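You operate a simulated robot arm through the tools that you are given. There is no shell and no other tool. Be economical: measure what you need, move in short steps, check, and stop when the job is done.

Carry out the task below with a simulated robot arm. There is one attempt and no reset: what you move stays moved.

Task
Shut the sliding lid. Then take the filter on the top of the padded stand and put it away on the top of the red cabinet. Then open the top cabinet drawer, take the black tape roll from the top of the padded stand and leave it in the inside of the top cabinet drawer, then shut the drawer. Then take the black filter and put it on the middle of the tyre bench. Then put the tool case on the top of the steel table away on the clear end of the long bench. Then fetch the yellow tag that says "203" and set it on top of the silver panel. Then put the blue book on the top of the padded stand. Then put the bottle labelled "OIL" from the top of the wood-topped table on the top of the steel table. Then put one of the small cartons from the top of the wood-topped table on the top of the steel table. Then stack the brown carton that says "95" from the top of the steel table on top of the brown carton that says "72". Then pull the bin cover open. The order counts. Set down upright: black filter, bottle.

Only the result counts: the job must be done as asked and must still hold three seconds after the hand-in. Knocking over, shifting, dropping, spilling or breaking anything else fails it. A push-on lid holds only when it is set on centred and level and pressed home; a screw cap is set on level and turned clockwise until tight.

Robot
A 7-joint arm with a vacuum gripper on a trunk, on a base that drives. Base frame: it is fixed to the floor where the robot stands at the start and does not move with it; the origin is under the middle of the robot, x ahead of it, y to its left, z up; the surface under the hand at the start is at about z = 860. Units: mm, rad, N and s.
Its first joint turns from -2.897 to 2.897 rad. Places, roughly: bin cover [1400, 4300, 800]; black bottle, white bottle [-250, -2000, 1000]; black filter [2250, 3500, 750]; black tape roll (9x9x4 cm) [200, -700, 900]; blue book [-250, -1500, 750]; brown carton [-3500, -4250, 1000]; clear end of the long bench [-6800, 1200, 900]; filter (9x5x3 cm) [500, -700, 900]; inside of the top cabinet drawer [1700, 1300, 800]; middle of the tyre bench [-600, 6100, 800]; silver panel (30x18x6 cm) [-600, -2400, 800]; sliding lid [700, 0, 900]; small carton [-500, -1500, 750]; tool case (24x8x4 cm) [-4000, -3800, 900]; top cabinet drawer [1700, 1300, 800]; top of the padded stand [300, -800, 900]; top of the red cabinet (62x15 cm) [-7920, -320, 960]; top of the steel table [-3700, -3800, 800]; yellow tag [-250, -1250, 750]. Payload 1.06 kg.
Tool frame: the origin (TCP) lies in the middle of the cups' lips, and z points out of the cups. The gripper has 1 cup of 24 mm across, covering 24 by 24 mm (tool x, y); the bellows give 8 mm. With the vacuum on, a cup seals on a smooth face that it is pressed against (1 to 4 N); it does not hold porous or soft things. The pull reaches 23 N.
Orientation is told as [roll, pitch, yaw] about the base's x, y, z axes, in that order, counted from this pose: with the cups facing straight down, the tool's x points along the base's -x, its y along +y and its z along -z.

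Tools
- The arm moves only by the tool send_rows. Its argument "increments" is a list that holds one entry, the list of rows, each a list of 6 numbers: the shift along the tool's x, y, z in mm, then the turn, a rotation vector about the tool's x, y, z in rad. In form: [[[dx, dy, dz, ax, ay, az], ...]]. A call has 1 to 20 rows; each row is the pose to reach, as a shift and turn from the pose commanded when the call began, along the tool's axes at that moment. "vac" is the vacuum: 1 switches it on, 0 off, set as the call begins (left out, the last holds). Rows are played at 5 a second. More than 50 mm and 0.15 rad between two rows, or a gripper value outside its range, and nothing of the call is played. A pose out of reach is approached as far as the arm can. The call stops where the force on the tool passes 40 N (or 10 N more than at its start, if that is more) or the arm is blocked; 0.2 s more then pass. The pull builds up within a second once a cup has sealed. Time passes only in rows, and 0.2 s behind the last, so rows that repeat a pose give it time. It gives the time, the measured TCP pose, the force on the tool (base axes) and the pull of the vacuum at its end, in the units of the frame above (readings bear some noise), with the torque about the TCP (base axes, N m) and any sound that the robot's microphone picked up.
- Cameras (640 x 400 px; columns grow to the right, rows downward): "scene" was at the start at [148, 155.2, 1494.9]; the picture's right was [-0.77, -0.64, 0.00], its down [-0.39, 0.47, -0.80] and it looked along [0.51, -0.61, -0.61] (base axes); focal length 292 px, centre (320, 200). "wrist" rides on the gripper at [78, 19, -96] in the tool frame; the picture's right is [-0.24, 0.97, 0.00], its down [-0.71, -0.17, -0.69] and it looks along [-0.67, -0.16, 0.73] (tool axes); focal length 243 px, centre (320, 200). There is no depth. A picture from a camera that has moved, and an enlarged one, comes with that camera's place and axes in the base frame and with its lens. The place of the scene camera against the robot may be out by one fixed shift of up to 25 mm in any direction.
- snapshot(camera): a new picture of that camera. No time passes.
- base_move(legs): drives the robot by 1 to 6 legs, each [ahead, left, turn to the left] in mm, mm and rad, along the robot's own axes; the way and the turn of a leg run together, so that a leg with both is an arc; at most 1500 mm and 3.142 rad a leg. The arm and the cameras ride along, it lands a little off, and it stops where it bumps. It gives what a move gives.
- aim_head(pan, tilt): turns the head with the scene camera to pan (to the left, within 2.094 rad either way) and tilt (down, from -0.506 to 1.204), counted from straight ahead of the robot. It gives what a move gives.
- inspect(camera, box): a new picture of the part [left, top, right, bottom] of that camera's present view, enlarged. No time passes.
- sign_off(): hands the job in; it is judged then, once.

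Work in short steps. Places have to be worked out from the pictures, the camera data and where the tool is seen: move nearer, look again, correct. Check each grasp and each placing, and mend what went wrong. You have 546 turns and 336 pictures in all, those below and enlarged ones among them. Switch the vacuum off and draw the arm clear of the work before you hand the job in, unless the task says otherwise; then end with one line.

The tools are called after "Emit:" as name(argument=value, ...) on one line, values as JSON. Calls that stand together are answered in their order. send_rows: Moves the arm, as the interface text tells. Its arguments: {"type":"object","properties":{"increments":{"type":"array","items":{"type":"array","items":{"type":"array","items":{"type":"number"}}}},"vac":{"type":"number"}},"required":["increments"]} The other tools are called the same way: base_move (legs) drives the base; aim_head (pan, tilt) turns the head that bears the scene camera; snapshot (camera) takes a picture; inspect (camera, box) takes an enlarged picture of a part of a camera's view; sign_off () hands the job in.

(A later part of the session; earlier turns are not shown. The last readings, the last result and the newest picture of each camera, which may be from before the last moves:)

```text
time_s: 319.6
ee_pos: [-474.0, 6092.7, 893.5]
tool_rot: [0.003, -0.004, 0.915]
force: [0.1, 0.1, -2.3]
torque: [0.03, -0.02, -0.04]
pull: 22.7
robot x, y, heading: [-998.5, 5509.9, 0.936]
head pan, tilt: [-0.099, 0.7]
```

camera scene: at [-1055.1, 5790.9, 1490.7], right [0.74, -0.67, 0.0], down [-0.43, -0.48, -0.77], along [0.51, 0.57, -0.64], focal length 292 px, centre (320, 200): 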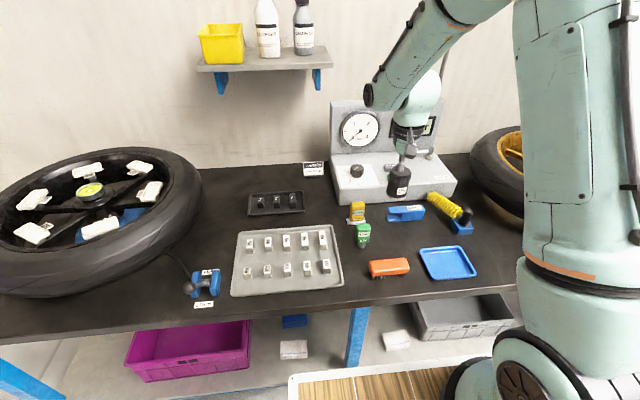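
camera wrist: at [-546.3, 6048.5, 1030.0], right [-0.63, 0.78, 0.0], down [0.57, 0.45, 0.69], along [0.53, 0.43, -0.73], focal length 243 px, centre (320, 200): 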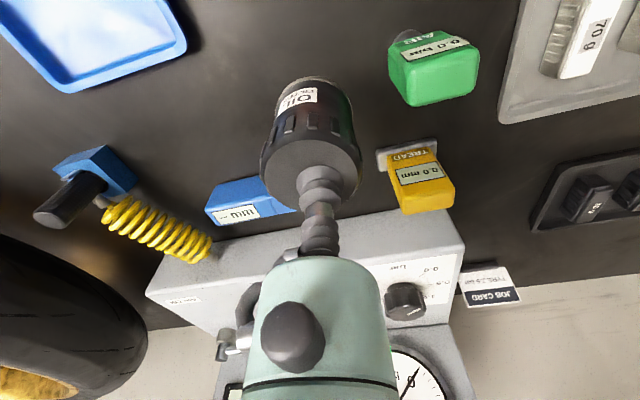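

Emit:
send_rows(increments=[[[0, 0, 3, 0, 0, 0], [0, 0, 6, 0, 0, 0], [0, 0, 8, 0, 0, 0], [0, 0, 8, 0, 0, 0]]])

```text
time_s: 320.6
ee_pos: [-475.5, 6094.6, 885.8]
tool_rot: [0.003, -0.004, 0.914]
force: [-0.1, 0.0, -3.4]
torque: [0.01, 0.0, 0.03]
pull: 23.3
robot x, y, heading: [-996.0, 5510.8, 0.935]
head pan, tilt: [-0.099, 0.7]
```

Emit:
send_rows(increments=[[[0, 0, 2, 0, 0, 0], [0, 0, 4, 0, 0, 0], [0, 0, 6, 0, 0, 0], [0, 0, 6, 0, 0, 0]]])

Emit:
inspect(camera="scene", box=[350, 150, 470, 270])

```text
time_s: 321.6
ee_pos: [-475.0, 6091.8, 879.7]
tool_rot: [0.005, -0.006, 0.914]
force: [0.0, 0.2, -1.7]
torque: [0.0, 0.0, 0.01]
pull: 22.7
robot x, y, heading: [-996.5, 5510.8, 0.933]
head pan, tilt: [-0.099, 0.7]
```

```text
3.33 times, centred on (410, 210) of scene
camera zoom: at [-1054.9, 5791.3, 1490.7], right [0.74, -0.67, 0.0], down [-0.43, -0.48, -0.76], along [0.51, 0.57, -0.64], focal length 973 px, centre (20, 167)
```

zoom: 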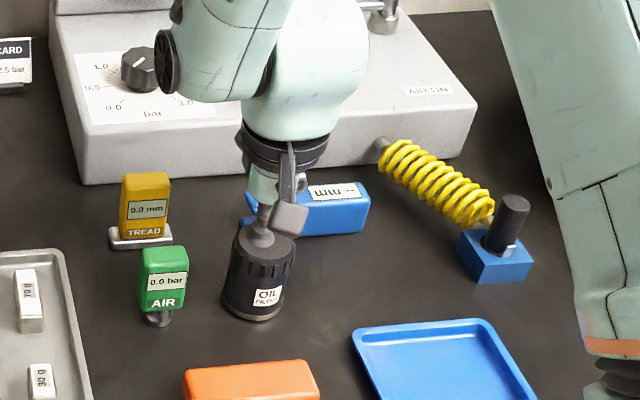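

Nearly down. I continue slowly.

Emit:
send_rows(increments=[[[0, 0, 2, 0, 0, 0], [0, 0, 4, 0, 0, 0], [0, 0, 5, 0, 0, 0], [0, 0, 5, 0, 0, 0]]])

```text
time_s: 322.6
ee_pos: [-474.6, 6094.2, 874.5]
tool_rot: [0.004, -0.005, 0.916]
force: [0.0, 2.6, 7.2]
torque: [-0.04, 0.02, -0.01]
pull: 22.8
robot x, y, heading: [-991.5, 5510.2, 0.929]
head pan, tilt: [-0.099, 0.7]
```

Contact (7 N up). I release and rise straight up.

Emit:
send_rows(increments=[[[0, 0, -1, 0, 0, 0], [0, 0, -1, 0, 0, 0], [0, 0, -2, 0, 0, 0], [0, 0, -3, 0, 0, 0], [0, 0, -5, 0, 0, 0], [0, 0, -15, 0, 0, 0], [0, 0, -45, 0, 0, 0], [0, 0, -90, 0, 0, 0], [0, 0, -135, 0, 0, 0], [0, 0, -180, 0, 0, 0], [0, 0, -225, 0, 0, 0], [0, 0, -270, 0, 0, 0], [0, 0, -315, 0, 0, 0], [0, 0, -360, 0, 0, 0]]], vac=0)

Emit:
inspect(camera="scene", box=[320, 140, 500, 300])

```text
time_s: 325.6
ee_pos: [-473.5, 6091.5, 1235.0]
tool_rot: [0.002, -0.003, 0.914]
force: [0.1, 0.5, -0.1]
torque: [-0.03, 0.02, -0.01]
pull: 0.1
robot x, y, heading: [-997.6, 5511.2, 0.934]
head pan, tilt: [-0.099, 0.7]
```

```text
2.50 times, centred on (410, 220) of scene
camera zoom: at [-1054.7, 5791.5, 1490.6], right [0.74, -0.67, 0.0], down [-0.43, -0.48, -0.76], along [0.51, 0.57, -0.64], focal length 730 px, centre (95, 150)
```

zoom: 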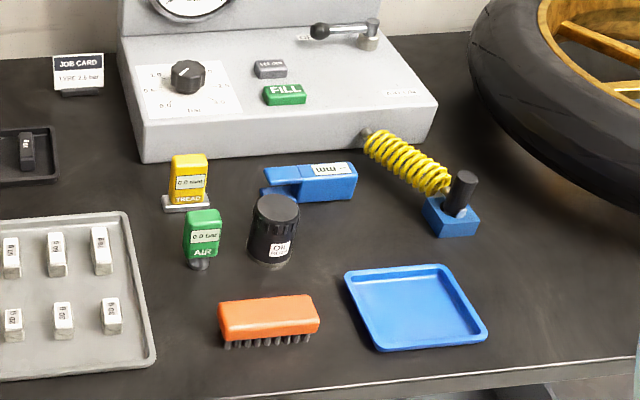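

The can stands upright in the middle of the tyre bench. I fold the arm and plan the drive to the steel table.

Emit:
send_rows(increments=[[[36, -25, 0, 0, 0, 0], [73, -50, 0, 0, 0, 0], [109, -75, 0, 0, 0, 0], [146, -100, 0, 0, 0, 0], [182, -124, 0, 0, 0, 0], [219, -149, 0, 0, 0, 0], [255, -174, 0, 0, 0, 0], [292, -199, 0, 0, 0, 0], [328, -224, -15, 0, 0, 0]]])

Emit:
aim_head(pan=2.09, tilt=0.25)

Emit:
snapshot(camera="scene")

```text
time_s: 327.6
ee_pos: [-497.4, 5695.3, 1247.1]
tool_rot: [0.004, -0.002, 0.916]
force: [0.4, 0.1, -0.1]
torque: [-0.02, 0.04, -0.02]
pull: 0.1
robot x, y, heading: [-995.0, 5510.4, 0.933]
head pan, tilt: [-0.099, 0.7]
```

```text
time_s: 329.7
ee_pos: [-497.0, 5695.5, 1249.7]
tool_rot: [0.003, -0.005, 0.916]
force: [0.4, 0.5, 0.2]
torque: [-0.01, 0.01, -0.02]
pull: 0.1
robot x, y, heading: [-992.8, 5515.8, 0.931]
head pan, tilt: [2.089, 0.25]
```

```text
234 pictures are left
camera scene: at [-1204.8, 5739.6, 1531.5], right [0.12, 0.99, 0.0], down [0.25, -0.03, -0.97], along [-0.96, 0.12, -0.25], focal length 292 px, centre (320, 200)
```

scene: 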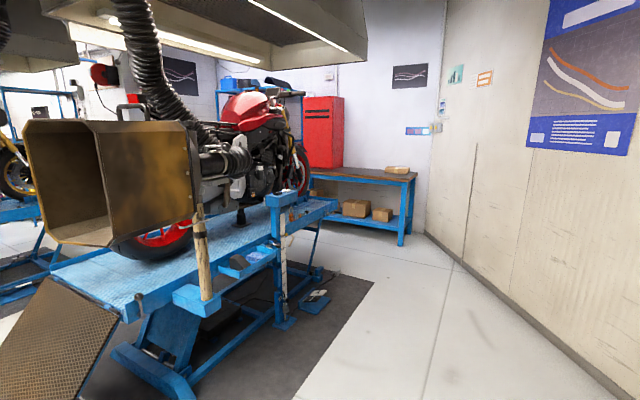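

I back away from the bench and take the middle lane between the lifts and the machine: legs to about (-1950,2600).

Emit:
base_move(legs=[[-600, 0, 0], [0, 0, -2.745], [1300, 0, 0], [1203, 0, 0], [0, 0, 0.241]])

Emit:
aim_head(pan=0.0, tilt=0.3)

Emit:
snapshot(camera="scene")

```text
time_s: 352.2
ee_pos: [-2421.6, 2238.6, 1249.0]
tool_rot: [0.002, -0.003, -1.651]
force: [-0.4, 1.0, -0.2]
torque: [0.02, 0.02, -0.02]
pull: 0.1
robot x, y, heading: [-2099.5, 2666.5, -1.638]
head pan, tilt: [2.089, 0.25]
```

```text
time_s: 354.2
ee_pos: [-2420.9, 2238.2, 1248.2]
tool_rot: [0.003, -0.004, -1.654]
force: [1.0, 0.3, -0.2]
torque: [-0.02, 0.01, 0.01]
pull: 0.0
robot x, y, heading: [-2097.4, 2664.5, -1.637]
head pan, tilt: [0.0, 0.3]
```

```text
233 pictures are left
camera scene: at [-1913.1, 2469.9, 1526.8], right [-1.0, 0.06, 0.0], down [0.02, 0.3, -0.96], along [-0.06, -0.95, -0.3], focal length 292 px, centre (320, 200)
```

scene: 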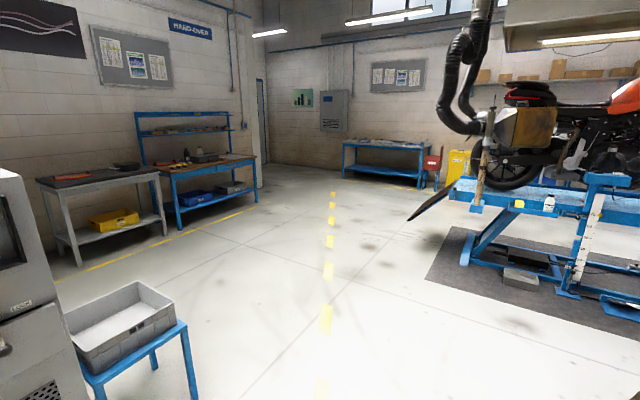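

The way is clear. I drive on toward the steel table.

Emit:
base_move(legs=[[0, 0, 0.107], [1300, 0, 0], [1300, 0, 0], [967, 0, 0], [0, 0, -0.544], [1200, 0, 0]])

Emit:
snapshot(camera="scene")

```text
time_s: 379.1
ee_pos: [-2930.8, -2201.5, 1249.2]
tool_rot: [0.003, -0.003, -2.071]
force: [0.8, 0.4, 0.0]
torque: [0.0, 0.04, 0.0]
pull: 0.2
robot x, y, heading: [-2466.8, -1937.1, -2.055]
head pan, tilt: [0.0, 0.3]
```

```text
232 pictures are left
camera scene: at [-2378.0, -2196.5, 1526.8], right [-0.89, 0.46, 0.0], down [0.14, 0.26, -0.96], along [-0.44, -0.85, -0.3], focal length 292 px, centre (320, 200)
```

scene: 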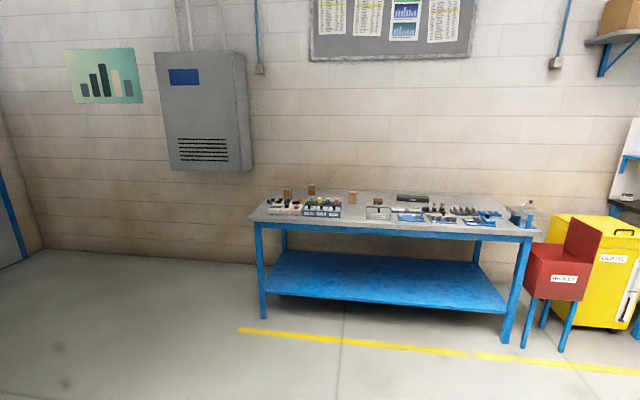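

I drive to about 700 mm in front of the steel table, facing the tool case, for a closer look.

Emit:
base_move(legs=[[0, 0, -0.141], [1142, -160, 0]])

Emit:
aim_head(pan=0.0, tilt=0.55)

Emit:
snapshot(camera="scene")

Emit:
snapshot(camera="wrist")

```text
time_s: 385.6
ee_pos: [-3740.2, -2974.7, 1248.0]
tool_rot: [0.003, -0.004, -2.188]
force: [0.0, 0.9, -0.1]
torque: [-0.03, 0.01, -0.01]
pull: 0.1
robot x, y, heading: [-3250.5, -2772.3, -2.168]
head pan, tilt: [0.0, 0.3]
```

```text
time_s: 386.4
ee_pos: [-3740.5, -2972.4, 1248.8]
tool_rot: [0.004, -0.003, -2.189]
force: [0.3, -0.3, 0.3]
torque: [0.02, -0.02, -0.03]
pull: 0.1
robot x, y, heading: [-3250.4, -2770.5, -2.17]
head pan, tilt: [0.0, 0.55]
```

```text
231 pictures are left
camera scene: at [-3190.1, -3032.6, 1503.9], right [-0.83, 0.56, 0.0], down [0.29, 0.43, -0.85], along [-0.48, -0.7, -0.52], focal length 292 px, centre (320, 200)
```

scene: 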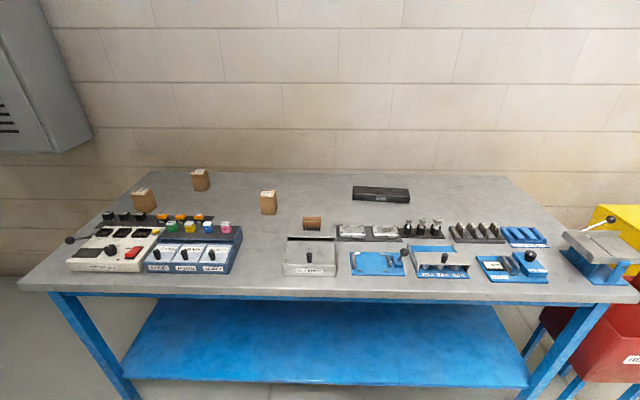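

```text
230 pictures are left
camera wrist: at [-3679.2, -2920.6, 1345.2], right [0.66, -0.75, 0.0], down [-0.55, -0.48, 0.69], along [-0.52, -0.45, -0.73], focal length 243 px, centre (320, 200)
```

wrist: 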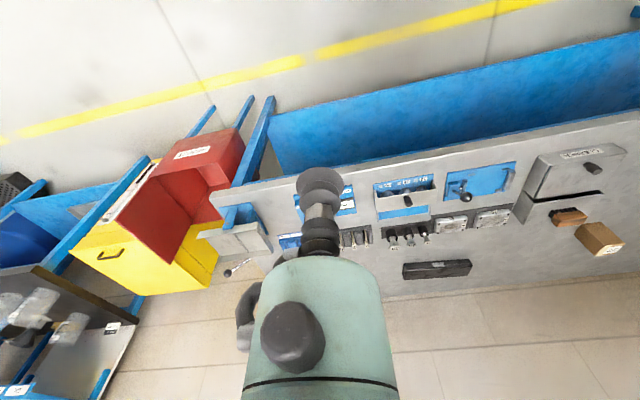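

The tool case is at about (-3999,-3760,885), ~490 mm behind the table's front edge. I drive in 285 mm so it's about 955 mm ahead.

Emit:
base_move(legs=[[285, -60, -0.026]])

```text
time_s: 388.4
ee_pos: [-3962.7, -3166.9, 1246.8]
tool_rot: [0.004, -0.002, -2.214]
force: [0.3, 0.6, -0.3]
torque: [0.01, 0.02, -0.04]
pull: 0.1
robot x, y, heading: [-3466.6, -2976.3, -2.193]
head pan, tilt: [0.0, 0.55]
```

Emit:
send_rows(increments=[[[-35, 23, 10, 0, 0, 0], [-71, 47, 20, 0, 0, 0], [-106, 70, 30, 0, 0, 0], [-142, 93, 42, 0, 0, 0], [-177, 117, 54, 0, 0, 0], [-213, 140, 66, 0, 0, 0], [-248, 164, 80, 0, 0, 0], [-283, 187, 94, 0, 0, 0], [-319, 210, 108, 0, 0, 0], [-354, 234, 122, 0, 0, 0], [-390, 257, 138, 0, 0, 0], [-425, 280, 154, 0, 0, 0], [-461, 304, 170, 0, 0, 0], [-496, 327, 186, 0, 0, 0]]])

Emit:
snapshot(camera="wrist")

Emit:
snapshot(camera="scene")

```text
time_s: 391.4
ee_pos: [-3998.9, -3758.7, 1065.5]
tool_rot: [0.002, -0.005, -2.213]
force: [-0.4, 0.7, 0.5]
torque: [-0.04, 0.0, 0.0]
pull: 0.1
robot x, y, heading: [-3466.2, -2976.3, -2.2]
head pan, tilt: [0.0, 0.55]
```

```text
229 pictures are left
camera wrist: at [-3936.3, -3706.9, 1162.1], right [0.64, -0.77, 0.0], down [-0.56, -0.46, 0.69], along [-0.53, -0.44, -0.73], focal length 243 px, centre (320, 200)
```

wrist: 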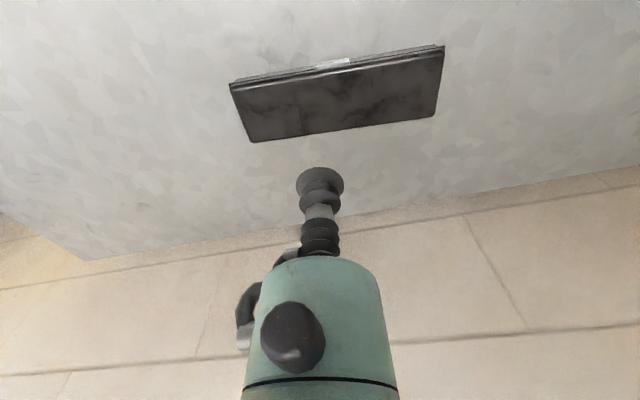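

```text
228 pictures are left
camera scene: at [-3414.4, -3238.5, 1503.9], right [-0.81, 0.58, 0.0], down [0.31, 0.42, -0.85], along [-0.5, -0.69, -0.52], focal length 292 px, centre (320, 200)
```

scene: 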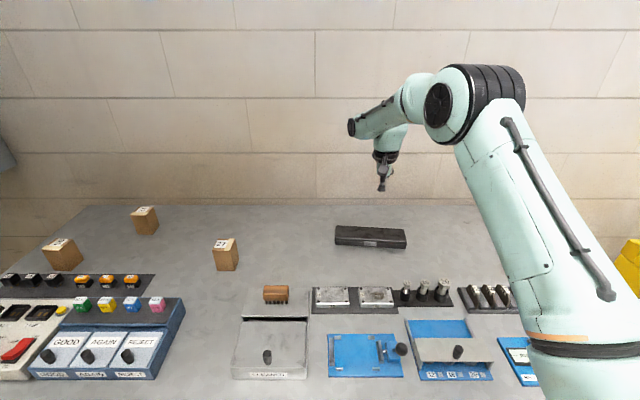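

The case's centre is at (-4001,-3790). I move over it and lower to z ≈ 900 with the vacuum on.

Emit:
send_rows(increments=[[[-13, 8, 40, 0, 0, 0], [-26, 17, 80, 0, 0, 0], [-26, 17, 120, 0, 0, 0], [-26, 17, 150, 0, 0, 0], [-26, 17, 165, 0, 0, 0], [-26, 17, 165, 0, 0, 0]]], vac=1)

Emit:
snapshot(camera="wrist")

```text
time_s: 392.8
ee_pos: [-3999.8, -3791.1, 901.2]
tool_rot: [0.002, -0.003, -2.213]
force: [-0.6, 0.1, 0.1]
torque: [0.03, -0.01, 0.0]
pull: 0.0
robot x, y, heading: [-3468.8, -2970.5, -2.193]
head pan, tilt: [0.0, 0.55]
```

```text
227 pictures are left
camera wrist: at [-3937.1, -3738.7, 997.3], right [0.64, -0.77, 0.0], down [-0.56, -0.46, 0.69], along [-0.53, -0.44, -0.73], focal length 243 px, centre (320, 200)
```

wrist: 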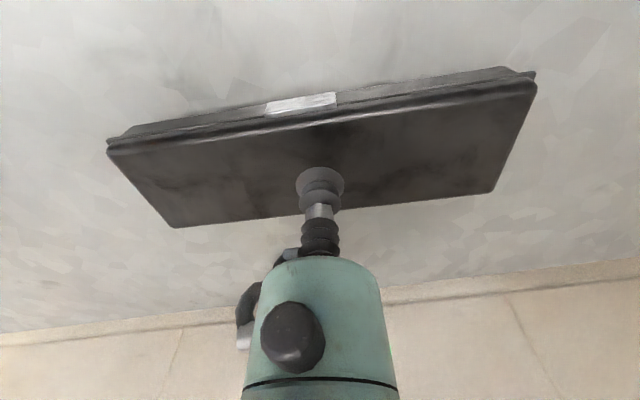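

Emit:
send_rows(increments=[[[0, 0, 3, 0, 0, 0], [0, 0, 6, 0, 0, 0], [0, 0, 9, 0, 0, 0], [0, 0, 12, 0, 0, 0], [0, 0, 12, 0, 0, 0], [0, 0, 12, 0, 0, 0]]])

```text
time_s: 394.2
ee_pos: [-4000.1, -3791.3, 888.3]
tool_rot: [0.004, -0.003, -2.213]
force: [0.6, -0.9, -1.3]
torque: [0.05, 0.01, 0.0]
pull: 0.0
robot x, y, heading: [-3467.4, -2975.4, -2.197]
head pan, tilt: [0.0, 0.55]
```

Emit:
send_rows(increments=[[[0, 0, 2, 0, 0, 0], [0, 0, 4, 0, 0, 0], [0, 0, 6, 0, 0, 0], [0, 0, 6, 0, 0, 0], [0, 0, 6, 0, 0, 0]]])

```text
time_s: 395.4
ee_pos: [-3999.2, -3793.0, 882.4]
tool_rot: [0.003, -0.003, -2.213]
force: [-0.9, 0.2, 0.3]
torque: [0.02, 0.02, -0.02]
pull: 0.2
robot x, y, heading: [-3465.8, -2973.6, -2.196]
head pan, tilt: [0.0, 0.55]
```

Emit:
send_rows(increments=[[[0, 0, 2, 0, 0, 0], [0, 0, 4, 0, 0, 0], [0, 0, 6, 0, 0, 0], [0, 0, 6, 0, 0, 0], [0, 0, 6, 0, 0, 0]]])

```text
time_s: 396.6
ee_pos: [-3999.4, -3791.8, 875.9]
tool_rot: [0.002, -0.004, -2.215]
force: [0.2, 1.1, 0.1]
torque: [0.07, 0.01, -0.02]
pull: 22.8
robot x, y, heading: [-3466.6, -2974.0, -2.197]
head pan, tilt: [0.0, 0.55]
```

Sealed. I lift and fold the arm with the case.

Emit:
send_rows(increments=[[[0, 0, -10, 0, 0, 0], [0, 0, -45, 0, 0, 0], [0, 0, -90, 0, 0, 0], [0, 0, -135, 0, 0, 0], [0, 0, -180, 0, 0, 0], [0, 0, -225, 0, 0, 0], [20, -14, -265, 0, 0, 0], [50, -33, -298, 0, 0, 0], [86, -56, -320, 0, 0, 0], [122, -80, -340, 0, 0, 0], [158, -104, -358, 0, 0, 0], [196, -129, -370, 0, 0, 0], [235, -155, -370, 0, 0, 0], [275, -181, -370, 0, 0, 0], [315, -207, -370, 0, 0, 0], [355, -234, -370, 0, 0, 0], [395, -260, -370, 0, 0, 0], [435, -286, -370, 0, 0, 0], [475, -313, -370, 0, 0, 0], [510, -335, -370, 0, 0, 0]]])

Emit:
snapshot(camera="wrist")

```text
time_s: 400.8
ee_pos: [-3960.8, -3182.2, 1244.7]
tool_rot: [0.005, -0.003, -2.212]
force: [-0.1, -0.5, -3.8]
torque: [0.05, -0.06, 0.0]
pull: 22.4
robot x, y, heading: [-3467.5, -2971.5, -2.197]
head pan, tilt: [0.0, 0.55]
```

```text
226 pictures are left
camera wrist: at [-3899.2, -3131.1, 1340.5], right [0.64, -0.77, 0.0], down [-0.56, -0.46, 0.69], along [-0.53, -0.44, -0.73], focal length 243 px, centre (320, 200)
```

wrist: 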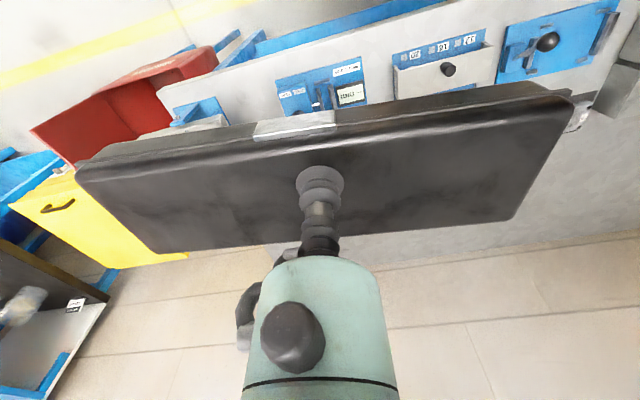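

The case is held. I back out, turn and take the aisle again toward the back wall.

Emit:
base_move(legs=[[-400, 0, 0], [0, 0, -1.55], [1400, 0, 0], [1400, 0, 0], [1300, 0, 0]])

Emit:
aim_head(pan=-0.5, tilt=0.45)

Emit:
snapshot(camera="scene")

Emit:
aim_head(pan=-1.7, tilt=0.45)

Emit:
snapshot(camera="scene")

```text
time_s: 426.1
ee_pos: [-6834.9, 93.6, 1243.7]
tool_rot: [0.001, -0.003, 2.538]
force: [0.4, -0.1, -4.3]
torque: [-0.08, -0.04, -0.04]
pull: 22.9
robot x, y, heading: [-6609.4, -394.2, 2.554]
head pan, tilt: [0.0, 0.55]
```

```text
time_s: 427.1
ee_pos: [-6833.8, 92.8, 1243.8]
tool_rot: [0.003, -0.002, 2.538]
force: [-0.3, 0.5, -4.1]
torque: [-0.04, 0.0, -0.02]
pull: 23.0
robot x, y, heading: [-6607.4, -392.8, 2.552]
head pan, tilt: [-0.499, 0.45]
```

```text
225 pictures are left
camera scene: at [-6856.6, -418.9, 1512.8], right [0.88, 0.47, 0.0], down [0.2, -0.38, -0.9], along [-0.42, 0.8, -0.44], focal length 292 px, centre (320, 200)
```

scene: 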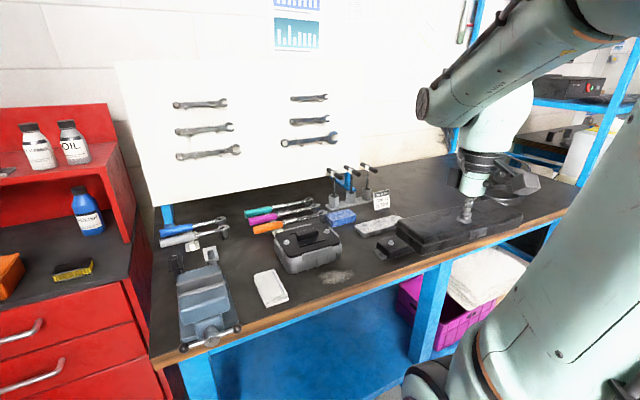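

```text
time_s: 428.5
ee_pos: [-6835.2, 93.6, 1243.3]
tool_rot: [0.003, -0.004, 2.537]
force: [-0.5, -0.4, -3.0]
torque: [-0.06, 0.0, 0.0]
pull: 22.2
robot x, y, heading: [-6609.6, -390.0, 2.556]
head pan, tilt: [-1.7, 0.45]
```

```text
224 pictures are left
camera scene: at [-6753.4, -430.7, 1512.9], right [0.76, -0.65, 0.0], down [-0.28, -0.33, -0.9], along [0.59, 0.68, -0.44], focal length 292 px, centre (320, 200)
```

scene: 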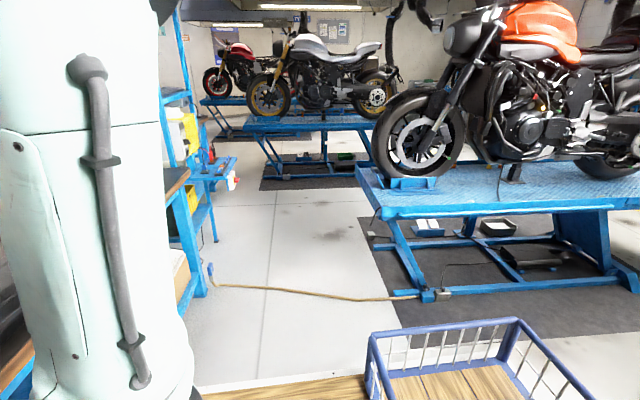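

There's an air hose on the floor past the bench end, so I keep clear of it. I slide right along the bench about a metre and look at the clear end.

Emit:
base_move(legs=[[60, -1000, -0.02]])

Emit:
aim_head(pan=0.1, tilt=0.55)

Emit:
snapshot(camera="scene")

Emit:
snapshot(camera="wrist")

```text
time_s: 433.6
ee_pos: [-6318.3, 957.6, 1243.1]
tool_rot: [0.005, -0.005, 2.519]
force: [0.4, 0.1, -4.0]
torque: [-0.08, -0.05, 0.02]
pull: 23.5
robot x, y, heading: [-6102.2, 465.7, 2.542]
head pan, tilt: [-1.7, 0.45]
```

```text
time_s: 435.4
ee_pos: [-6319.3, 956.6, 1243.6]
tool_rot: [0.005, -0.003, 2.521]
force: [0.8, -0.4, -4.3]
torque: [-0.04, -0.03, 0.01]
pull: 23.5
robot x, y, heading: [-6094.0, 467.8, 2.541]
head pan, tilt: [0.099, 0.55]
```

```text
223 pictures are left
camera scene: at [-6387.2, 406.1, 1503.8], right [0.48, 0.88, 0.0], down [0.46, -0.25, -0.85], along [-0.75, 0.41, -0.52], focal length 292 px, centre (320, 200)
```

scene: 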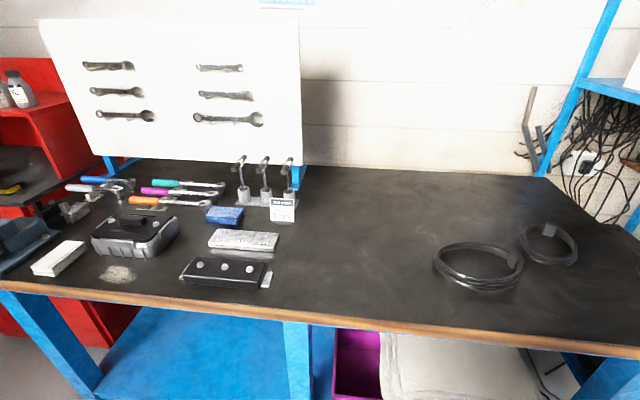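

```text
222 pictures are left
camera wrist: at [-6265.3, 895.6, 1340.6], right [-0.76, -0.65, 0.0], down [-0.47, 0.55, 0.69], along [-0.45, 0.52, -0.73], focal length 243 px, centre (320, 200)
```

wrist: 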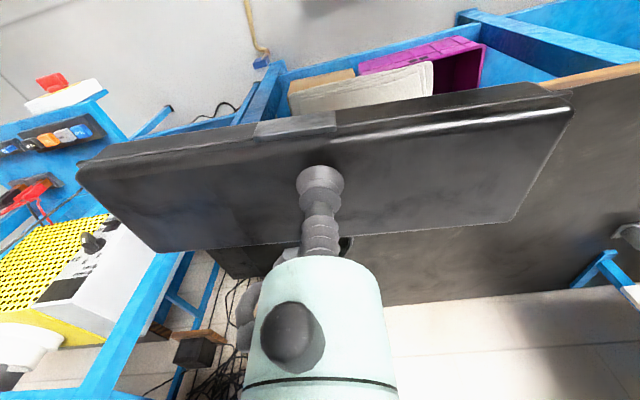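

The clear part of the bench with two cable coils: the free strip behind the left coil, at about (-6906,1229), suits the case (it already lies parallel to the edge). I drive in so that it is in reach.

Emit:
base_move(legs=[[165, -100, 0]])

Emit:
aim_head(pan=0.0, tilt=0.65)

Emit:
snapshot(camera="scene")

```text
time_s: 437.0
ee_pos: [-6396.5, 1133.6, 1243.8]
tool_rot: [0.004, -0.002, 2.517]
force: [0.7, 1.3, -4.4]
torque: [-0.05, 0.0, -0.01]
pull: 22.9
robot x, y, heading: [-6178.3, 643.7, 2.531]
head pan, tilt: [0.099, 0.55]
```

```text
time_s: 437.7
ee_pos: [-6395.7, 1134.9, 1242.4]
tool_rot: [0.003, -0.003, 2.515]
force: [0.1, -1.3, -4.2]
torque: [-0.04, -0.04, 0.01]
pull: 23.2
robot x, y, heading: [-6179.7, 641.4, 2.534]
head pan, tilt: [0.0, 0.649]
```

```text
221 pictures are left
camera scene: at [-6459.5, 589.2, 1495.1], right [0.57, 0.82, 0.0], down [0.5, -0.34, -0.8], along [-0.65, 0.45, -0.6], focal length 292 px, centre (320, 200)
```

scene: 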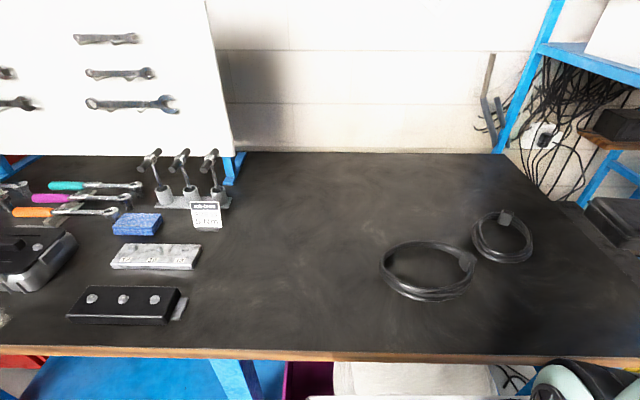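

The strip behind the left coil is free; target stays (-6906,1229). I move the case over it and lower partway.

Emit:
send_rows(increments=[[[-39, 19, 0, 0, 0, 0], [-78, 37, 0, 0, 0, 0], [-117, 56, 0, 0, 0, 0], [-156, 74, 0, 0, 0, 0], [-195, 93, 0, 0, 0, 0], [-234, 112, 0, 0, 0, 0], [-273, 130, 0, 0, 0, 0], [-312, 149, 0, 0, 0, 0], [-351, 167, 0, 0, 0, 0], [-390, 186, 0, 0, 0, 0], [-429, 204, 0, 0, 0, 0], [-468, 223, 0, 0, 0, 0], [-468, 223, 45, 0, 0, 0], [-468, 223, 90, 0, 0, 0], [-468, 223, 135, 0, 0, 0], [-468, 223, 180, 0, 0, 0]]])

Emit:
snapshot(camera="wrist")

Emit:
snapshot(camera="scene")

```text
time_s: 441.1
ee_pos: [-6908.8, 1225.8, 1065.7]
tool_rot: [0.003, -0.005, 2.517]
force: [0.2, -0.2, -3.3]
torque: [-0.03, -0.01, 0.0]
pull: 22.2
robot x, y, heading: [-6178.0, 644.6, 2.536]
head pan, tilt: [0.0, 0.649]
```

```text
220 pictures are left
camera wrist: at [-6855.4, 1164.4, 1161.6], right [-0.76, -0.65, 0.0], down [-0.47, 0.55, 0.69], along [-0.45, 0.52, -0.73], focal length 243 px, centre (320, 200)
```

wrist: 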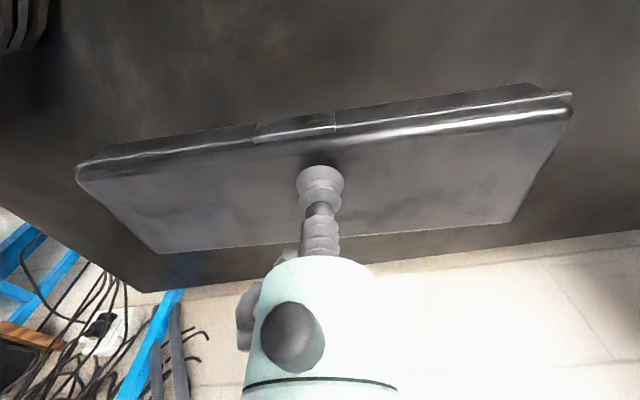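

```text
219 pictures are left
camera scene: at [-6459.3, 588.9, 1495.1], right [0.57, 0.82, 0.0], down [0.5, -0.34, -0.8], along [-0.65, 0.45, -0.6], focal length 292 px, centre (320, 200)
```

scene: 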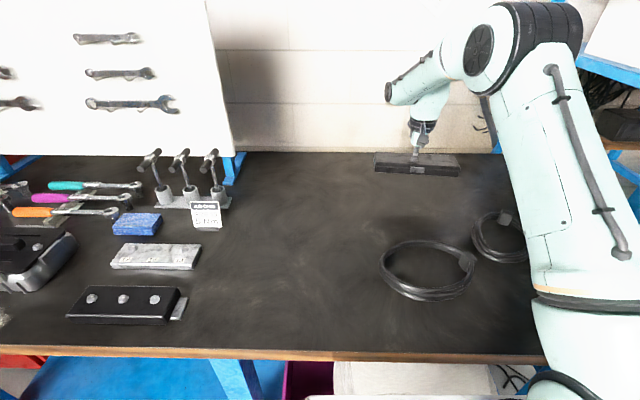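

The landing area is free. I lower to z ≈ 940 then go slowly.

Emit:
send_rows(increments=[[[0, 0, 45, 0, 0, 0], [0, 0, 85, 0, 0, 0], [0, 0, 115, 0, 0, 0], [0, 0, 125, 0, 0, 0]]])

Emit:
snapshot(camera="scene")

```text
time_s: 442.2
ee_pos: [-6908.6, 1227.5, 946.0]
tool_rot: [0.003, -0.015, 2.519]
force: [-0.6, 0.5, 14.1]
torque: [0.02, -0.1, -0.08]
pull: 22.5
robot x, y, heading: [-6172.0, 642.3, 2.534]
head pan, tilt: [0.0, 0.649]
stopped in row 4: the force on the tool passed its limit at 41 N (the readings are from after the stop); the commanded pose is now the measured one
```

```text
218 pictures are left
camera scene: at [-6459.0, 588.7, 1495.1], right [0.57, 0.82, 0.0], down [0.5, -0.34, -0.8], along [-0.65, 0.45, -0.6], focal length 292 px, centre (320, 200)
```

scene: 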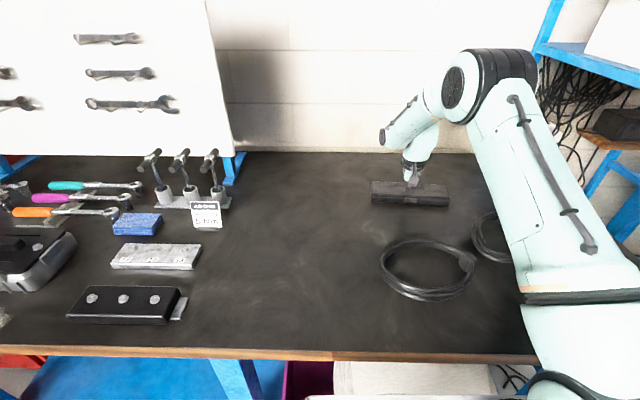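

The case touched down at z ≈ 946 (the bench is higher than I reckoned). It's lying behind the coil; I release and lift.

Emit:
send_rows(increments=[[[0, 0, -2, 0, 0.012, 0], [0, 0, -2, 0, 0.012, 0], [0, 0, -2, 0, 0.012, 0], [0, 0, -3, 0, 0.012, 0], [0, 0, -5, 0, 0.012, 0], [0, 0, -15, 0, 0.012, 0], [0, 0, -50, 0, 0.012, 0], [0, 0, -95, 0, 0.012, 0], [0, 0, -140, 0, 0.012, 0], [0, 0, -185, 0, 0.012, 0], [0, 0, -230, 0, 0.012, 0], [0, 0, -275, 0, 0.012, 0]]], vac=0)

Emit:
snapshot(camera="scene")

Emit:
snapshot(camera="wrist")

```text
time_s: 444.8
ee_pos: [-6903.7, 1224.8, 1221.5]
tool_rot: [0.002, 0.003, 2.517]
force: [0.0, -0.1, 0.2]
torque: [0.0, 0.02, 0.02]
pull: 0.0
robot x, y, heading: [-6178.7, 640.7, 2.537]
head pan, tilt: [0.0, 0.649]
```

```text
217 pictures are left
camera scene: at [-6459.8, 589.2, 1495.0], right [0.57, 0.82, 0.0], down [0.5, -0.34, -0.8], along [-0.65, 0.45, -0.6], focal length 292 px, centre (320, 200)
```

scene: 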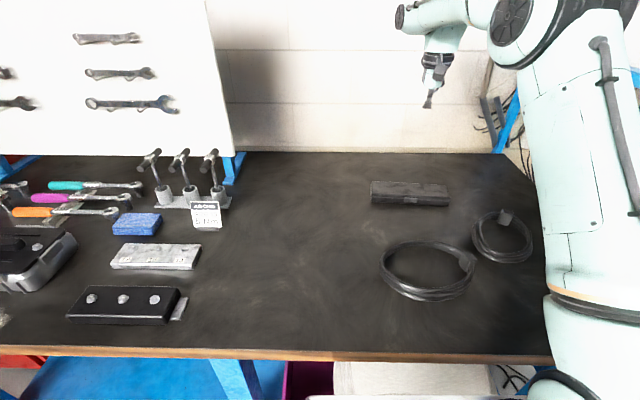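

```text
216 pictures are left
camera wrist: at [-6851.5, 1163.7, 1318.1], right [-0.76, -0.65, 0.0], down [-0.47, 0.56, 0.68], along [-0.45, 0.52, -0.73], focal length 243 px, centre (320, 200)
```

wrist: 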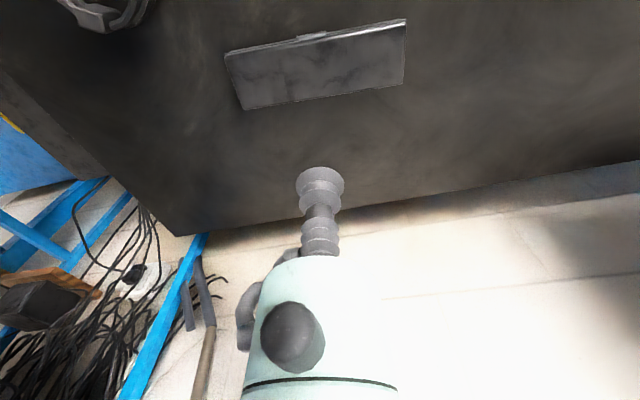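

The tool case is set down. I fold the arm and drive back through the aisle to the wood-topped table.

Emit:
send_rows(increments=[[[39, -19, -5, 0, 0, 0], [78, -37, -10, 0, 0, 0], [117, -56, -15, 0, 0, 0], [156, -74, -20, 0, 0, 0], [195, -93, -20, 0, 0, 0], [234, -112, -20, 0, 0, 0], [273, -130, -20, 0, 0, 0], [312, -149, -20, 0, 0, 0], [351, -167, -20, 0, 0, 0], [390, -186, -20, 0, 0, 0], [429, -204, -20, 0, 0, 0], [468, -223, -20, 0, 0, 0]]])

Emit:
base_move(legs=[[-200, 0, 0], [-150, 1150, 0], [-1400, 0, 0], [-1200, 0, 0]])

```text
time_s: 447.4
ee_pos: [-6394.4, 1132.7, 1240.4]
tool_rot: [0.004, 0.002, 2.519]
force: [-0.4, 1.3, 0.2]
torque: [-0.01, -0.01, -0.01]
pull: 0.1
robot x, y, heading: [-6179.5, 642.4, 2.535]
head pan, tilt: [0.0, 0.649]
```

```text
time_s: 466.8
ee_pos: [-4579.6, -1467.3, 1239.8]
tool_rot: [0.003, 0.001, 2.53]
force: [0.6, 0.5, -0.8]
torque: [0.0, 0.05, -0.01]
pull: 0.0
robot x, y, heading: [-4358.6, -1952.8, 2.547]
head pan, tilt: [0.0, 0.649]
```

I turn to face the wood-topped table's wall and drive over diagonally.

Emit:
base_move(legs=[[0, 0, 3.129], [742, 974, 0], [742, 974, 0], [640, 974, 0]])

Emit:
aim_head(pan=-0.2, tilt=0.55)

Emit:
snapshot(camera="scene")

```text
time_s: 491.7
ee_pos: [-722.4, -1275.7, 1240.7]
tool_rot: [0.002, 0.002, -0.648]
force: [0.4, 0.9, 0.6]
torque: [0.0, 0.0, 0.0]
pull: 0.0
robot x, y, heading: [-926.4, -783.0, -0.629]
head pan, tilt: [0.0, 0.649]
```

```text
time_s: 492.5
ee_pos: [-722.7, -1276.5, 1240.7]
tool_rot: [0.005, 0.002, -0.648]
force: [-0.8, 0.9, 0.4]
torque: [-0.04, -0.01, 0.0]
pull: 0.0
robot x, y, heading: [-928.9, -783.6, -0.63]
head pan, tilt: [-0.201, 0.55]
```

```text
215 pictures are left
camera scene: at [-668.3, -725.7, 1503.8], right [-0.74, -0.67, 0.0], down [-0.35, 0.39, -0.85], along [0.57, -0.63, -0.52], focal length 292 px, centre (320, 200)
```

scene: 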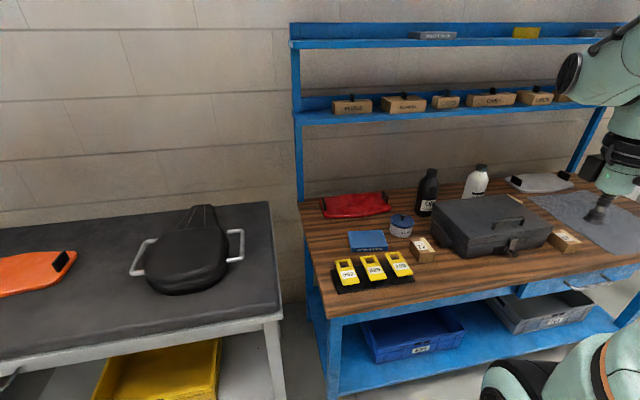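

Emit:
inspect(camera="scene", box=[310, 150, 470, 310])

Emit:
inspect(camera="scene", box=[400, 140, 640, 300])

```text
2.50 times, centred on (390, 230) of scene
camera zoom: at [-668.3, -725.7, 1503.8], right [-0.74, -0.67, 0.0], down [-0.35, 0.39, -0.85], along [0.57, -0.63, -0.52], focal length 730 px, centre (145, 125)
```

zoom: 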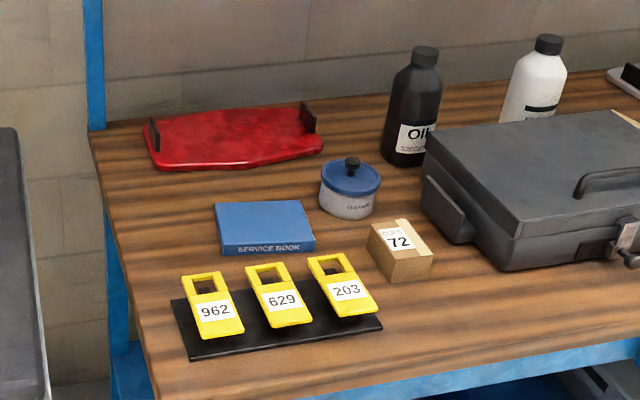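

```text
2.50 times, centred on (520, 220) of scene
camera zoom: at [-668.3, -725.7, 1503.8], right [-0.74, -0.67, 0.0], down [-0.35, 0.39, -0.85], along [0.57, -0.63, -0.52], focal length 730 px, centre (-180, 150)
```

zoom: 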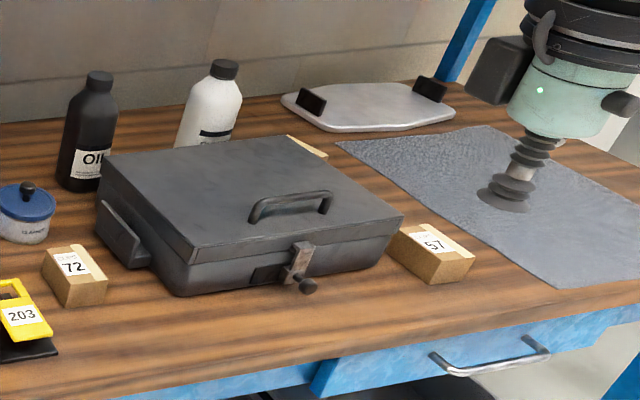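

The tag "203" is the rightmost of the three, near (-414,-1374). I move the tool over it for a close look.

Emit:
send_rows(increments=[[[-34, 12, 20, 0, 0, 0], [-68, 24, 40, 0, 0, 0], [-102, 36, 60, 0, 0, 0], [-136, 48, 80, 0, 0, 0], [-169, 60, 100, 0, 0, 0], [-203, 72, 122, 0, 0, 0], [-237, 84, 144, 0, 0, 0], [-271, 96, 166, 0, 0, 0], [-305, 108, 188, 0, 0, 0]]])

Emit:
snapshot(camera="wrist")

```text
time_s: 494.5
ee_pos: [-412.4, -1373.3, 1051.5]
tool_rot: [0.001, 0.002, -0.647]
force: [0.2, 0.5, -0.3]
torque: [-0.01, -0.01, -0.03]
pull: 0.0
robot x, y, heading: [-925.2, -778.8, -0.632]
head pan, tilt: [-0.201, 0.55]
```

```text
212 pictures are left
camera wrist: at [-463.9, -1311.9, 1148.5], right [0.77, 0.63, 0.0], down [0.46, -0.57, 0.68], along [0.43, -0.53, -0.73], focal length 243 px, centre (320, 200)
```

wrist: 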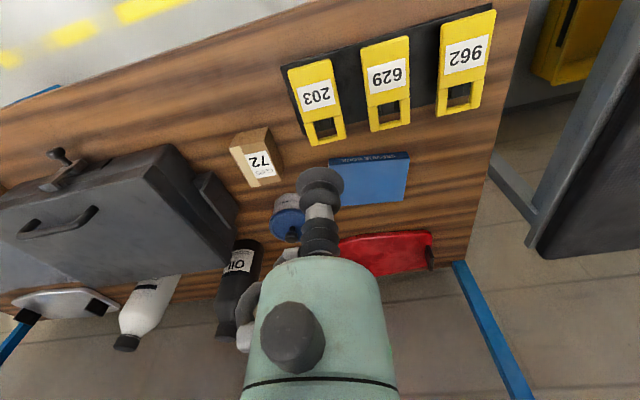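

Emit:
inspect(camera="wrist", box=[270, 40, 430, 160])

```text
3.33 times, centred on (350, 100) of wrist
camera zoom: at [-463.9, -1311.9, 1148.5], right [0.77, 0.63, 0.0], down [0.46, -0.57, 0.68], along [0.43, -0.53, -0.73], focal length 809 px, centre (220, 533)
```

zoom: 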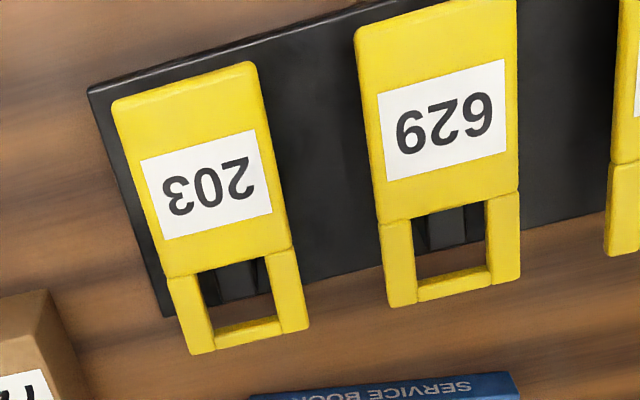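

I move over the label and lower to z ≈ 920.

Emit:
send_rows(increments=[[[-12, -4, 30, 0, 0, 0], [-13, -8, 70, 0, 0, 0], [-13, -8, 105, 0, 0, 0], [-13, -8, 130, 0, 0, 0]]], vac=1)

Emit:
inspect(camera="wrist", box=[220, 60, 420, 220])

```text
time_s: 495.5
ee_pos: [-408.8, -1388.0, 920.4]
tool_rot: [0.001, 0.0, -0.648]
force: [0.0, -0.5, 1.0]
torque: [0.01, -0.01, 0.01]
pull: 0.0
robot x, y, heading: [-923.7, -781.4, -0.626]
head pan, tilt: [-0.201, 0.55]
```

```text
2.50 times, centred on (320, 140) of wrist
camera zoom: at [-459.8, -1326.1, 1018.2], right [0.77, 0.63, 0.0], down [0.46, -0.57, 0.68], along [0.43, -0.53, -0.73], focal length 606 px, centre (320, 350)
```

zoom: 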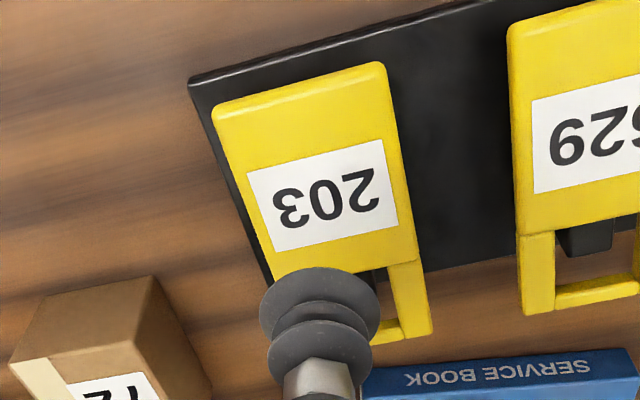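

Two wrist views put the label at about (-396,-1403,835). I shift and lower to z ≈ 855.

Emit:
send_rows(increments=[[[-10, -2, 20, 0, 0, 0], [-19, -4, 40, 0, 0, 0], [-19, -4, 65, 0, 0, 0]]])

Emit:
inspect(camera="wrist", box=[220, 80, 420, 240])

```text
time_s: 496.3
ee_pos: [-395.8, -1402.5, 855.2]
tool_rot: [0.002, 0.002, -0.647]
force: [-0.2, -0.6, 0.9]
torque: [-0.02, 0.0, 0.03]
pull: 0.0
robot x, y, heading: [-923.3, -784.8, -0.631]
head pan, tilt: [-0.201, 0.55]
```

```text
2.50 times, centred on (320, 160) of wrist
camera zoom: at [-445.9, -1341.1, 953.4], right [0.77, 0.63, 0.0], down [0.46, -0.57, 0.68], along [0.43, -0.53, -0.73], focal length 606 px, centre (320, 300)
```

zoom: 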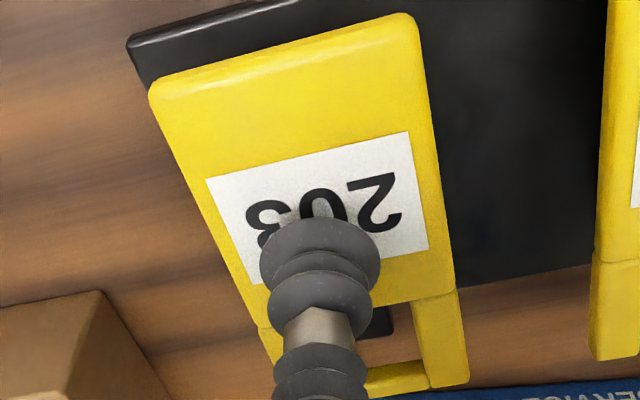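

Aligned with the label. I lower onto it.

Emit:
send_rows(increments=[[[0, 0, 4, 0, 0, 0], [0, 0, 8, 0, 0, 0], [0, 0, 12, 0, 0, 0], [0, 0, 16, 0, 0, 0], [0, 0, 16, 0, 0, 0], [0, 0, 16, 0, 0, 0]]])

```text
time_s: 497.7
ee_pos: [-394.7, -1401.6, 841.0]
tool_rot: [0.003, 0.001, -0.649]
force: [0.8, -0.2, 8.8]
torque: [-0.04, -0.04, 0.02]
pull: 23.0
robot x, y, heading: [-924.2, -780.8, -0.635]
head pan, tilt: [-0.201, 0.55]
```

Sealed on the tag. I lift it and fold the arm back.

Emit:
send_rows(increments=[[[0, 0, -8, 0, 0, 0], [0, 0, -40, 0, 0, 0], [0, 0, -85, 0, 0, 0], [0, 0, -130, 0, 0, 0], [0, 0, -175, 0, 0, 0], [20, -5, -220, 0, 0, 0], [45, -15, -260, 0, 0, 0], [75, -28, -295, 0, 0, 0], [108, -40, -325, 0, 0, 0], [142, -52, -350, 0, 0, 0], [180, -65, -375, 0, 0, 0], [220, -78, -395, 0, 0, 0], [262, -90, -400, 0, 0, 0], [305, -100, -400, 0, 0, 0]]])

Emit:
base_move(legs=[[0, -950, 0]])

Emit:
aim_head(pan=0.0, tilt=0.55)

Emit:
snapshot(camera="scene")

Emit:
snapshot(camera="wrist")

```text
time_s: 500.7
ee_pos: [-699.3, -1295.1, 1241.7]
tool_rot: [0.002, 0.002, -0.648]
force: [0.3, -0.9, -1.3]
torque: [0.01, 0.01, 0.02]
pull: 22.5
robot x, y, heading: [-926.8, -780.2, -0.633]
head pan, tilt: [-0.201, 0.55]
```

```text
time_s: 505.6
ee_pos: [-1245.6, -2058.5, 1242.1]
tool_rot: [0.002, 0.001, -0.636]
force: [0.5, 0.3, -1.1]
torque: [0.02, -0.03, 0.0]
pull: 22.8
robot x, y, heading: [-1476.6, -1546.5, -0.621]
head pan, tilt: [-0.201, 0.55]
```

```text
time_s: 506.3
ee_pos: [-1245.6, -2059.0, 1241.8]
tool_rot: [0.003, 0.0, -0.637]
force: [0.2, 0.2, -0.8]
torque: [0.0, 0.0, -0.02]
pull: 22.9
robot x, y, heading: [-1479.6, -1546.3, -0.622]
head pan, tilt: [0.0, 0.55]
```

```text
208 pictures are left
camera scene: at [-1208.9, -1474.2, 1503.8], right [-0.58, -0.81, 0.0], down [-0.43, 0.3, -0.85], along [0.69, -0.5, -0.52], focal length 292 px, centre (320, 200)
```

scene: 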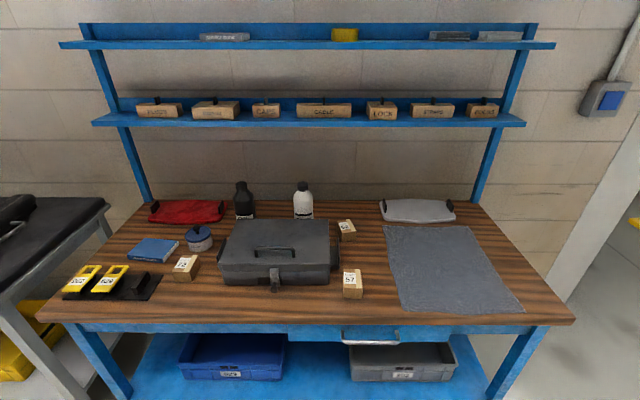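

```text
207 pictures are left
camera wrist: at [-1297.3, -1997.4, 1338.9], right [0.77, 0.64, 0.0], down [0.47, -0.56, 0.68], along [0.44, -0.52, -0.73], focal length 243 px, centre (320, 200)
```

wrist: 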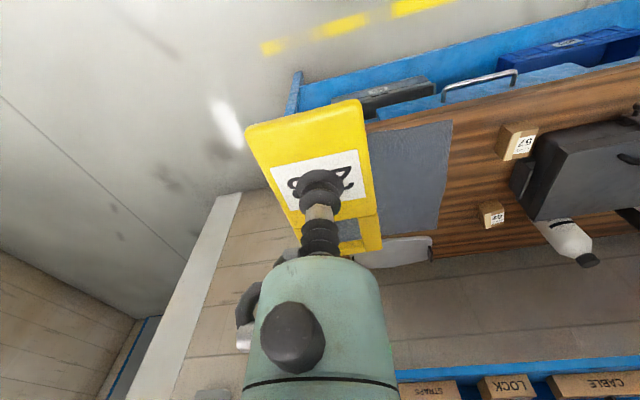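

The silver panel is at about (-617,-2406), just under the front of a shelf (front edge ≈ z 1200). I move right 200 mm and in 215 mm so it's about 980 mm straight ahead.

Emit:
base_move(legs=[[0, -200, 0], [215, 0, 0]])

Emit:
snapshot(camera="scene")

Emit:
snapshot(camera="wrist")

```text
time_s: 509.2
ee_pos: [-1188.7, -2345.7, 1240.8]
tool_rot: [0.003, 0.001, -0.637]
force: [0.0, -0.1, -1.3]
torque: [-0.03, 0.01, -0.02]
pull: 22.5
robot x, y, heading: [-1418.2, -1837.0, -0.622]
head pan, tilt: [0.0, 0.55]
```

```text
206 pictures are left
camera scene: at [-1151.6, -1762.0, 1503.8], right [-0.58, -0.81, 0.0], down [-0.43, 0.3, -0.85], along [0.69, -0.49, -0.52], focal length 292 px, centre (320, 200)
```

scene: 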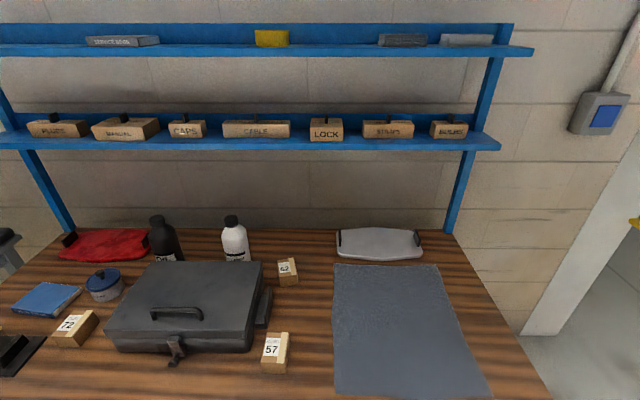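

```text
205 pictures are left
camera wrist: at [-1240.0, -2285.2, 1338.9], right [0.77, 0.64, 0.0], down [0.47, -0.56, 0.68], along [0.44, -0.52, -0.73], focal length 243 px, centre (320, 200)
```

wrist: 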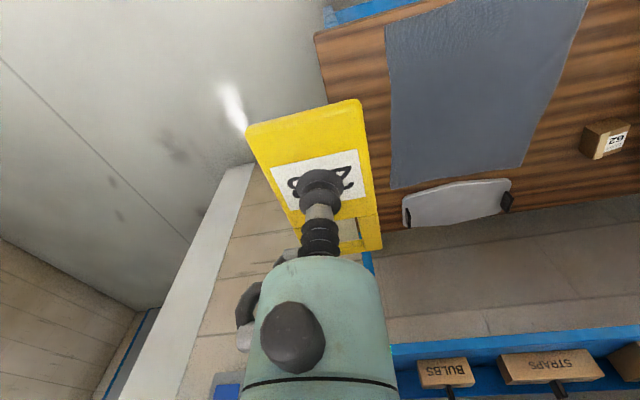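

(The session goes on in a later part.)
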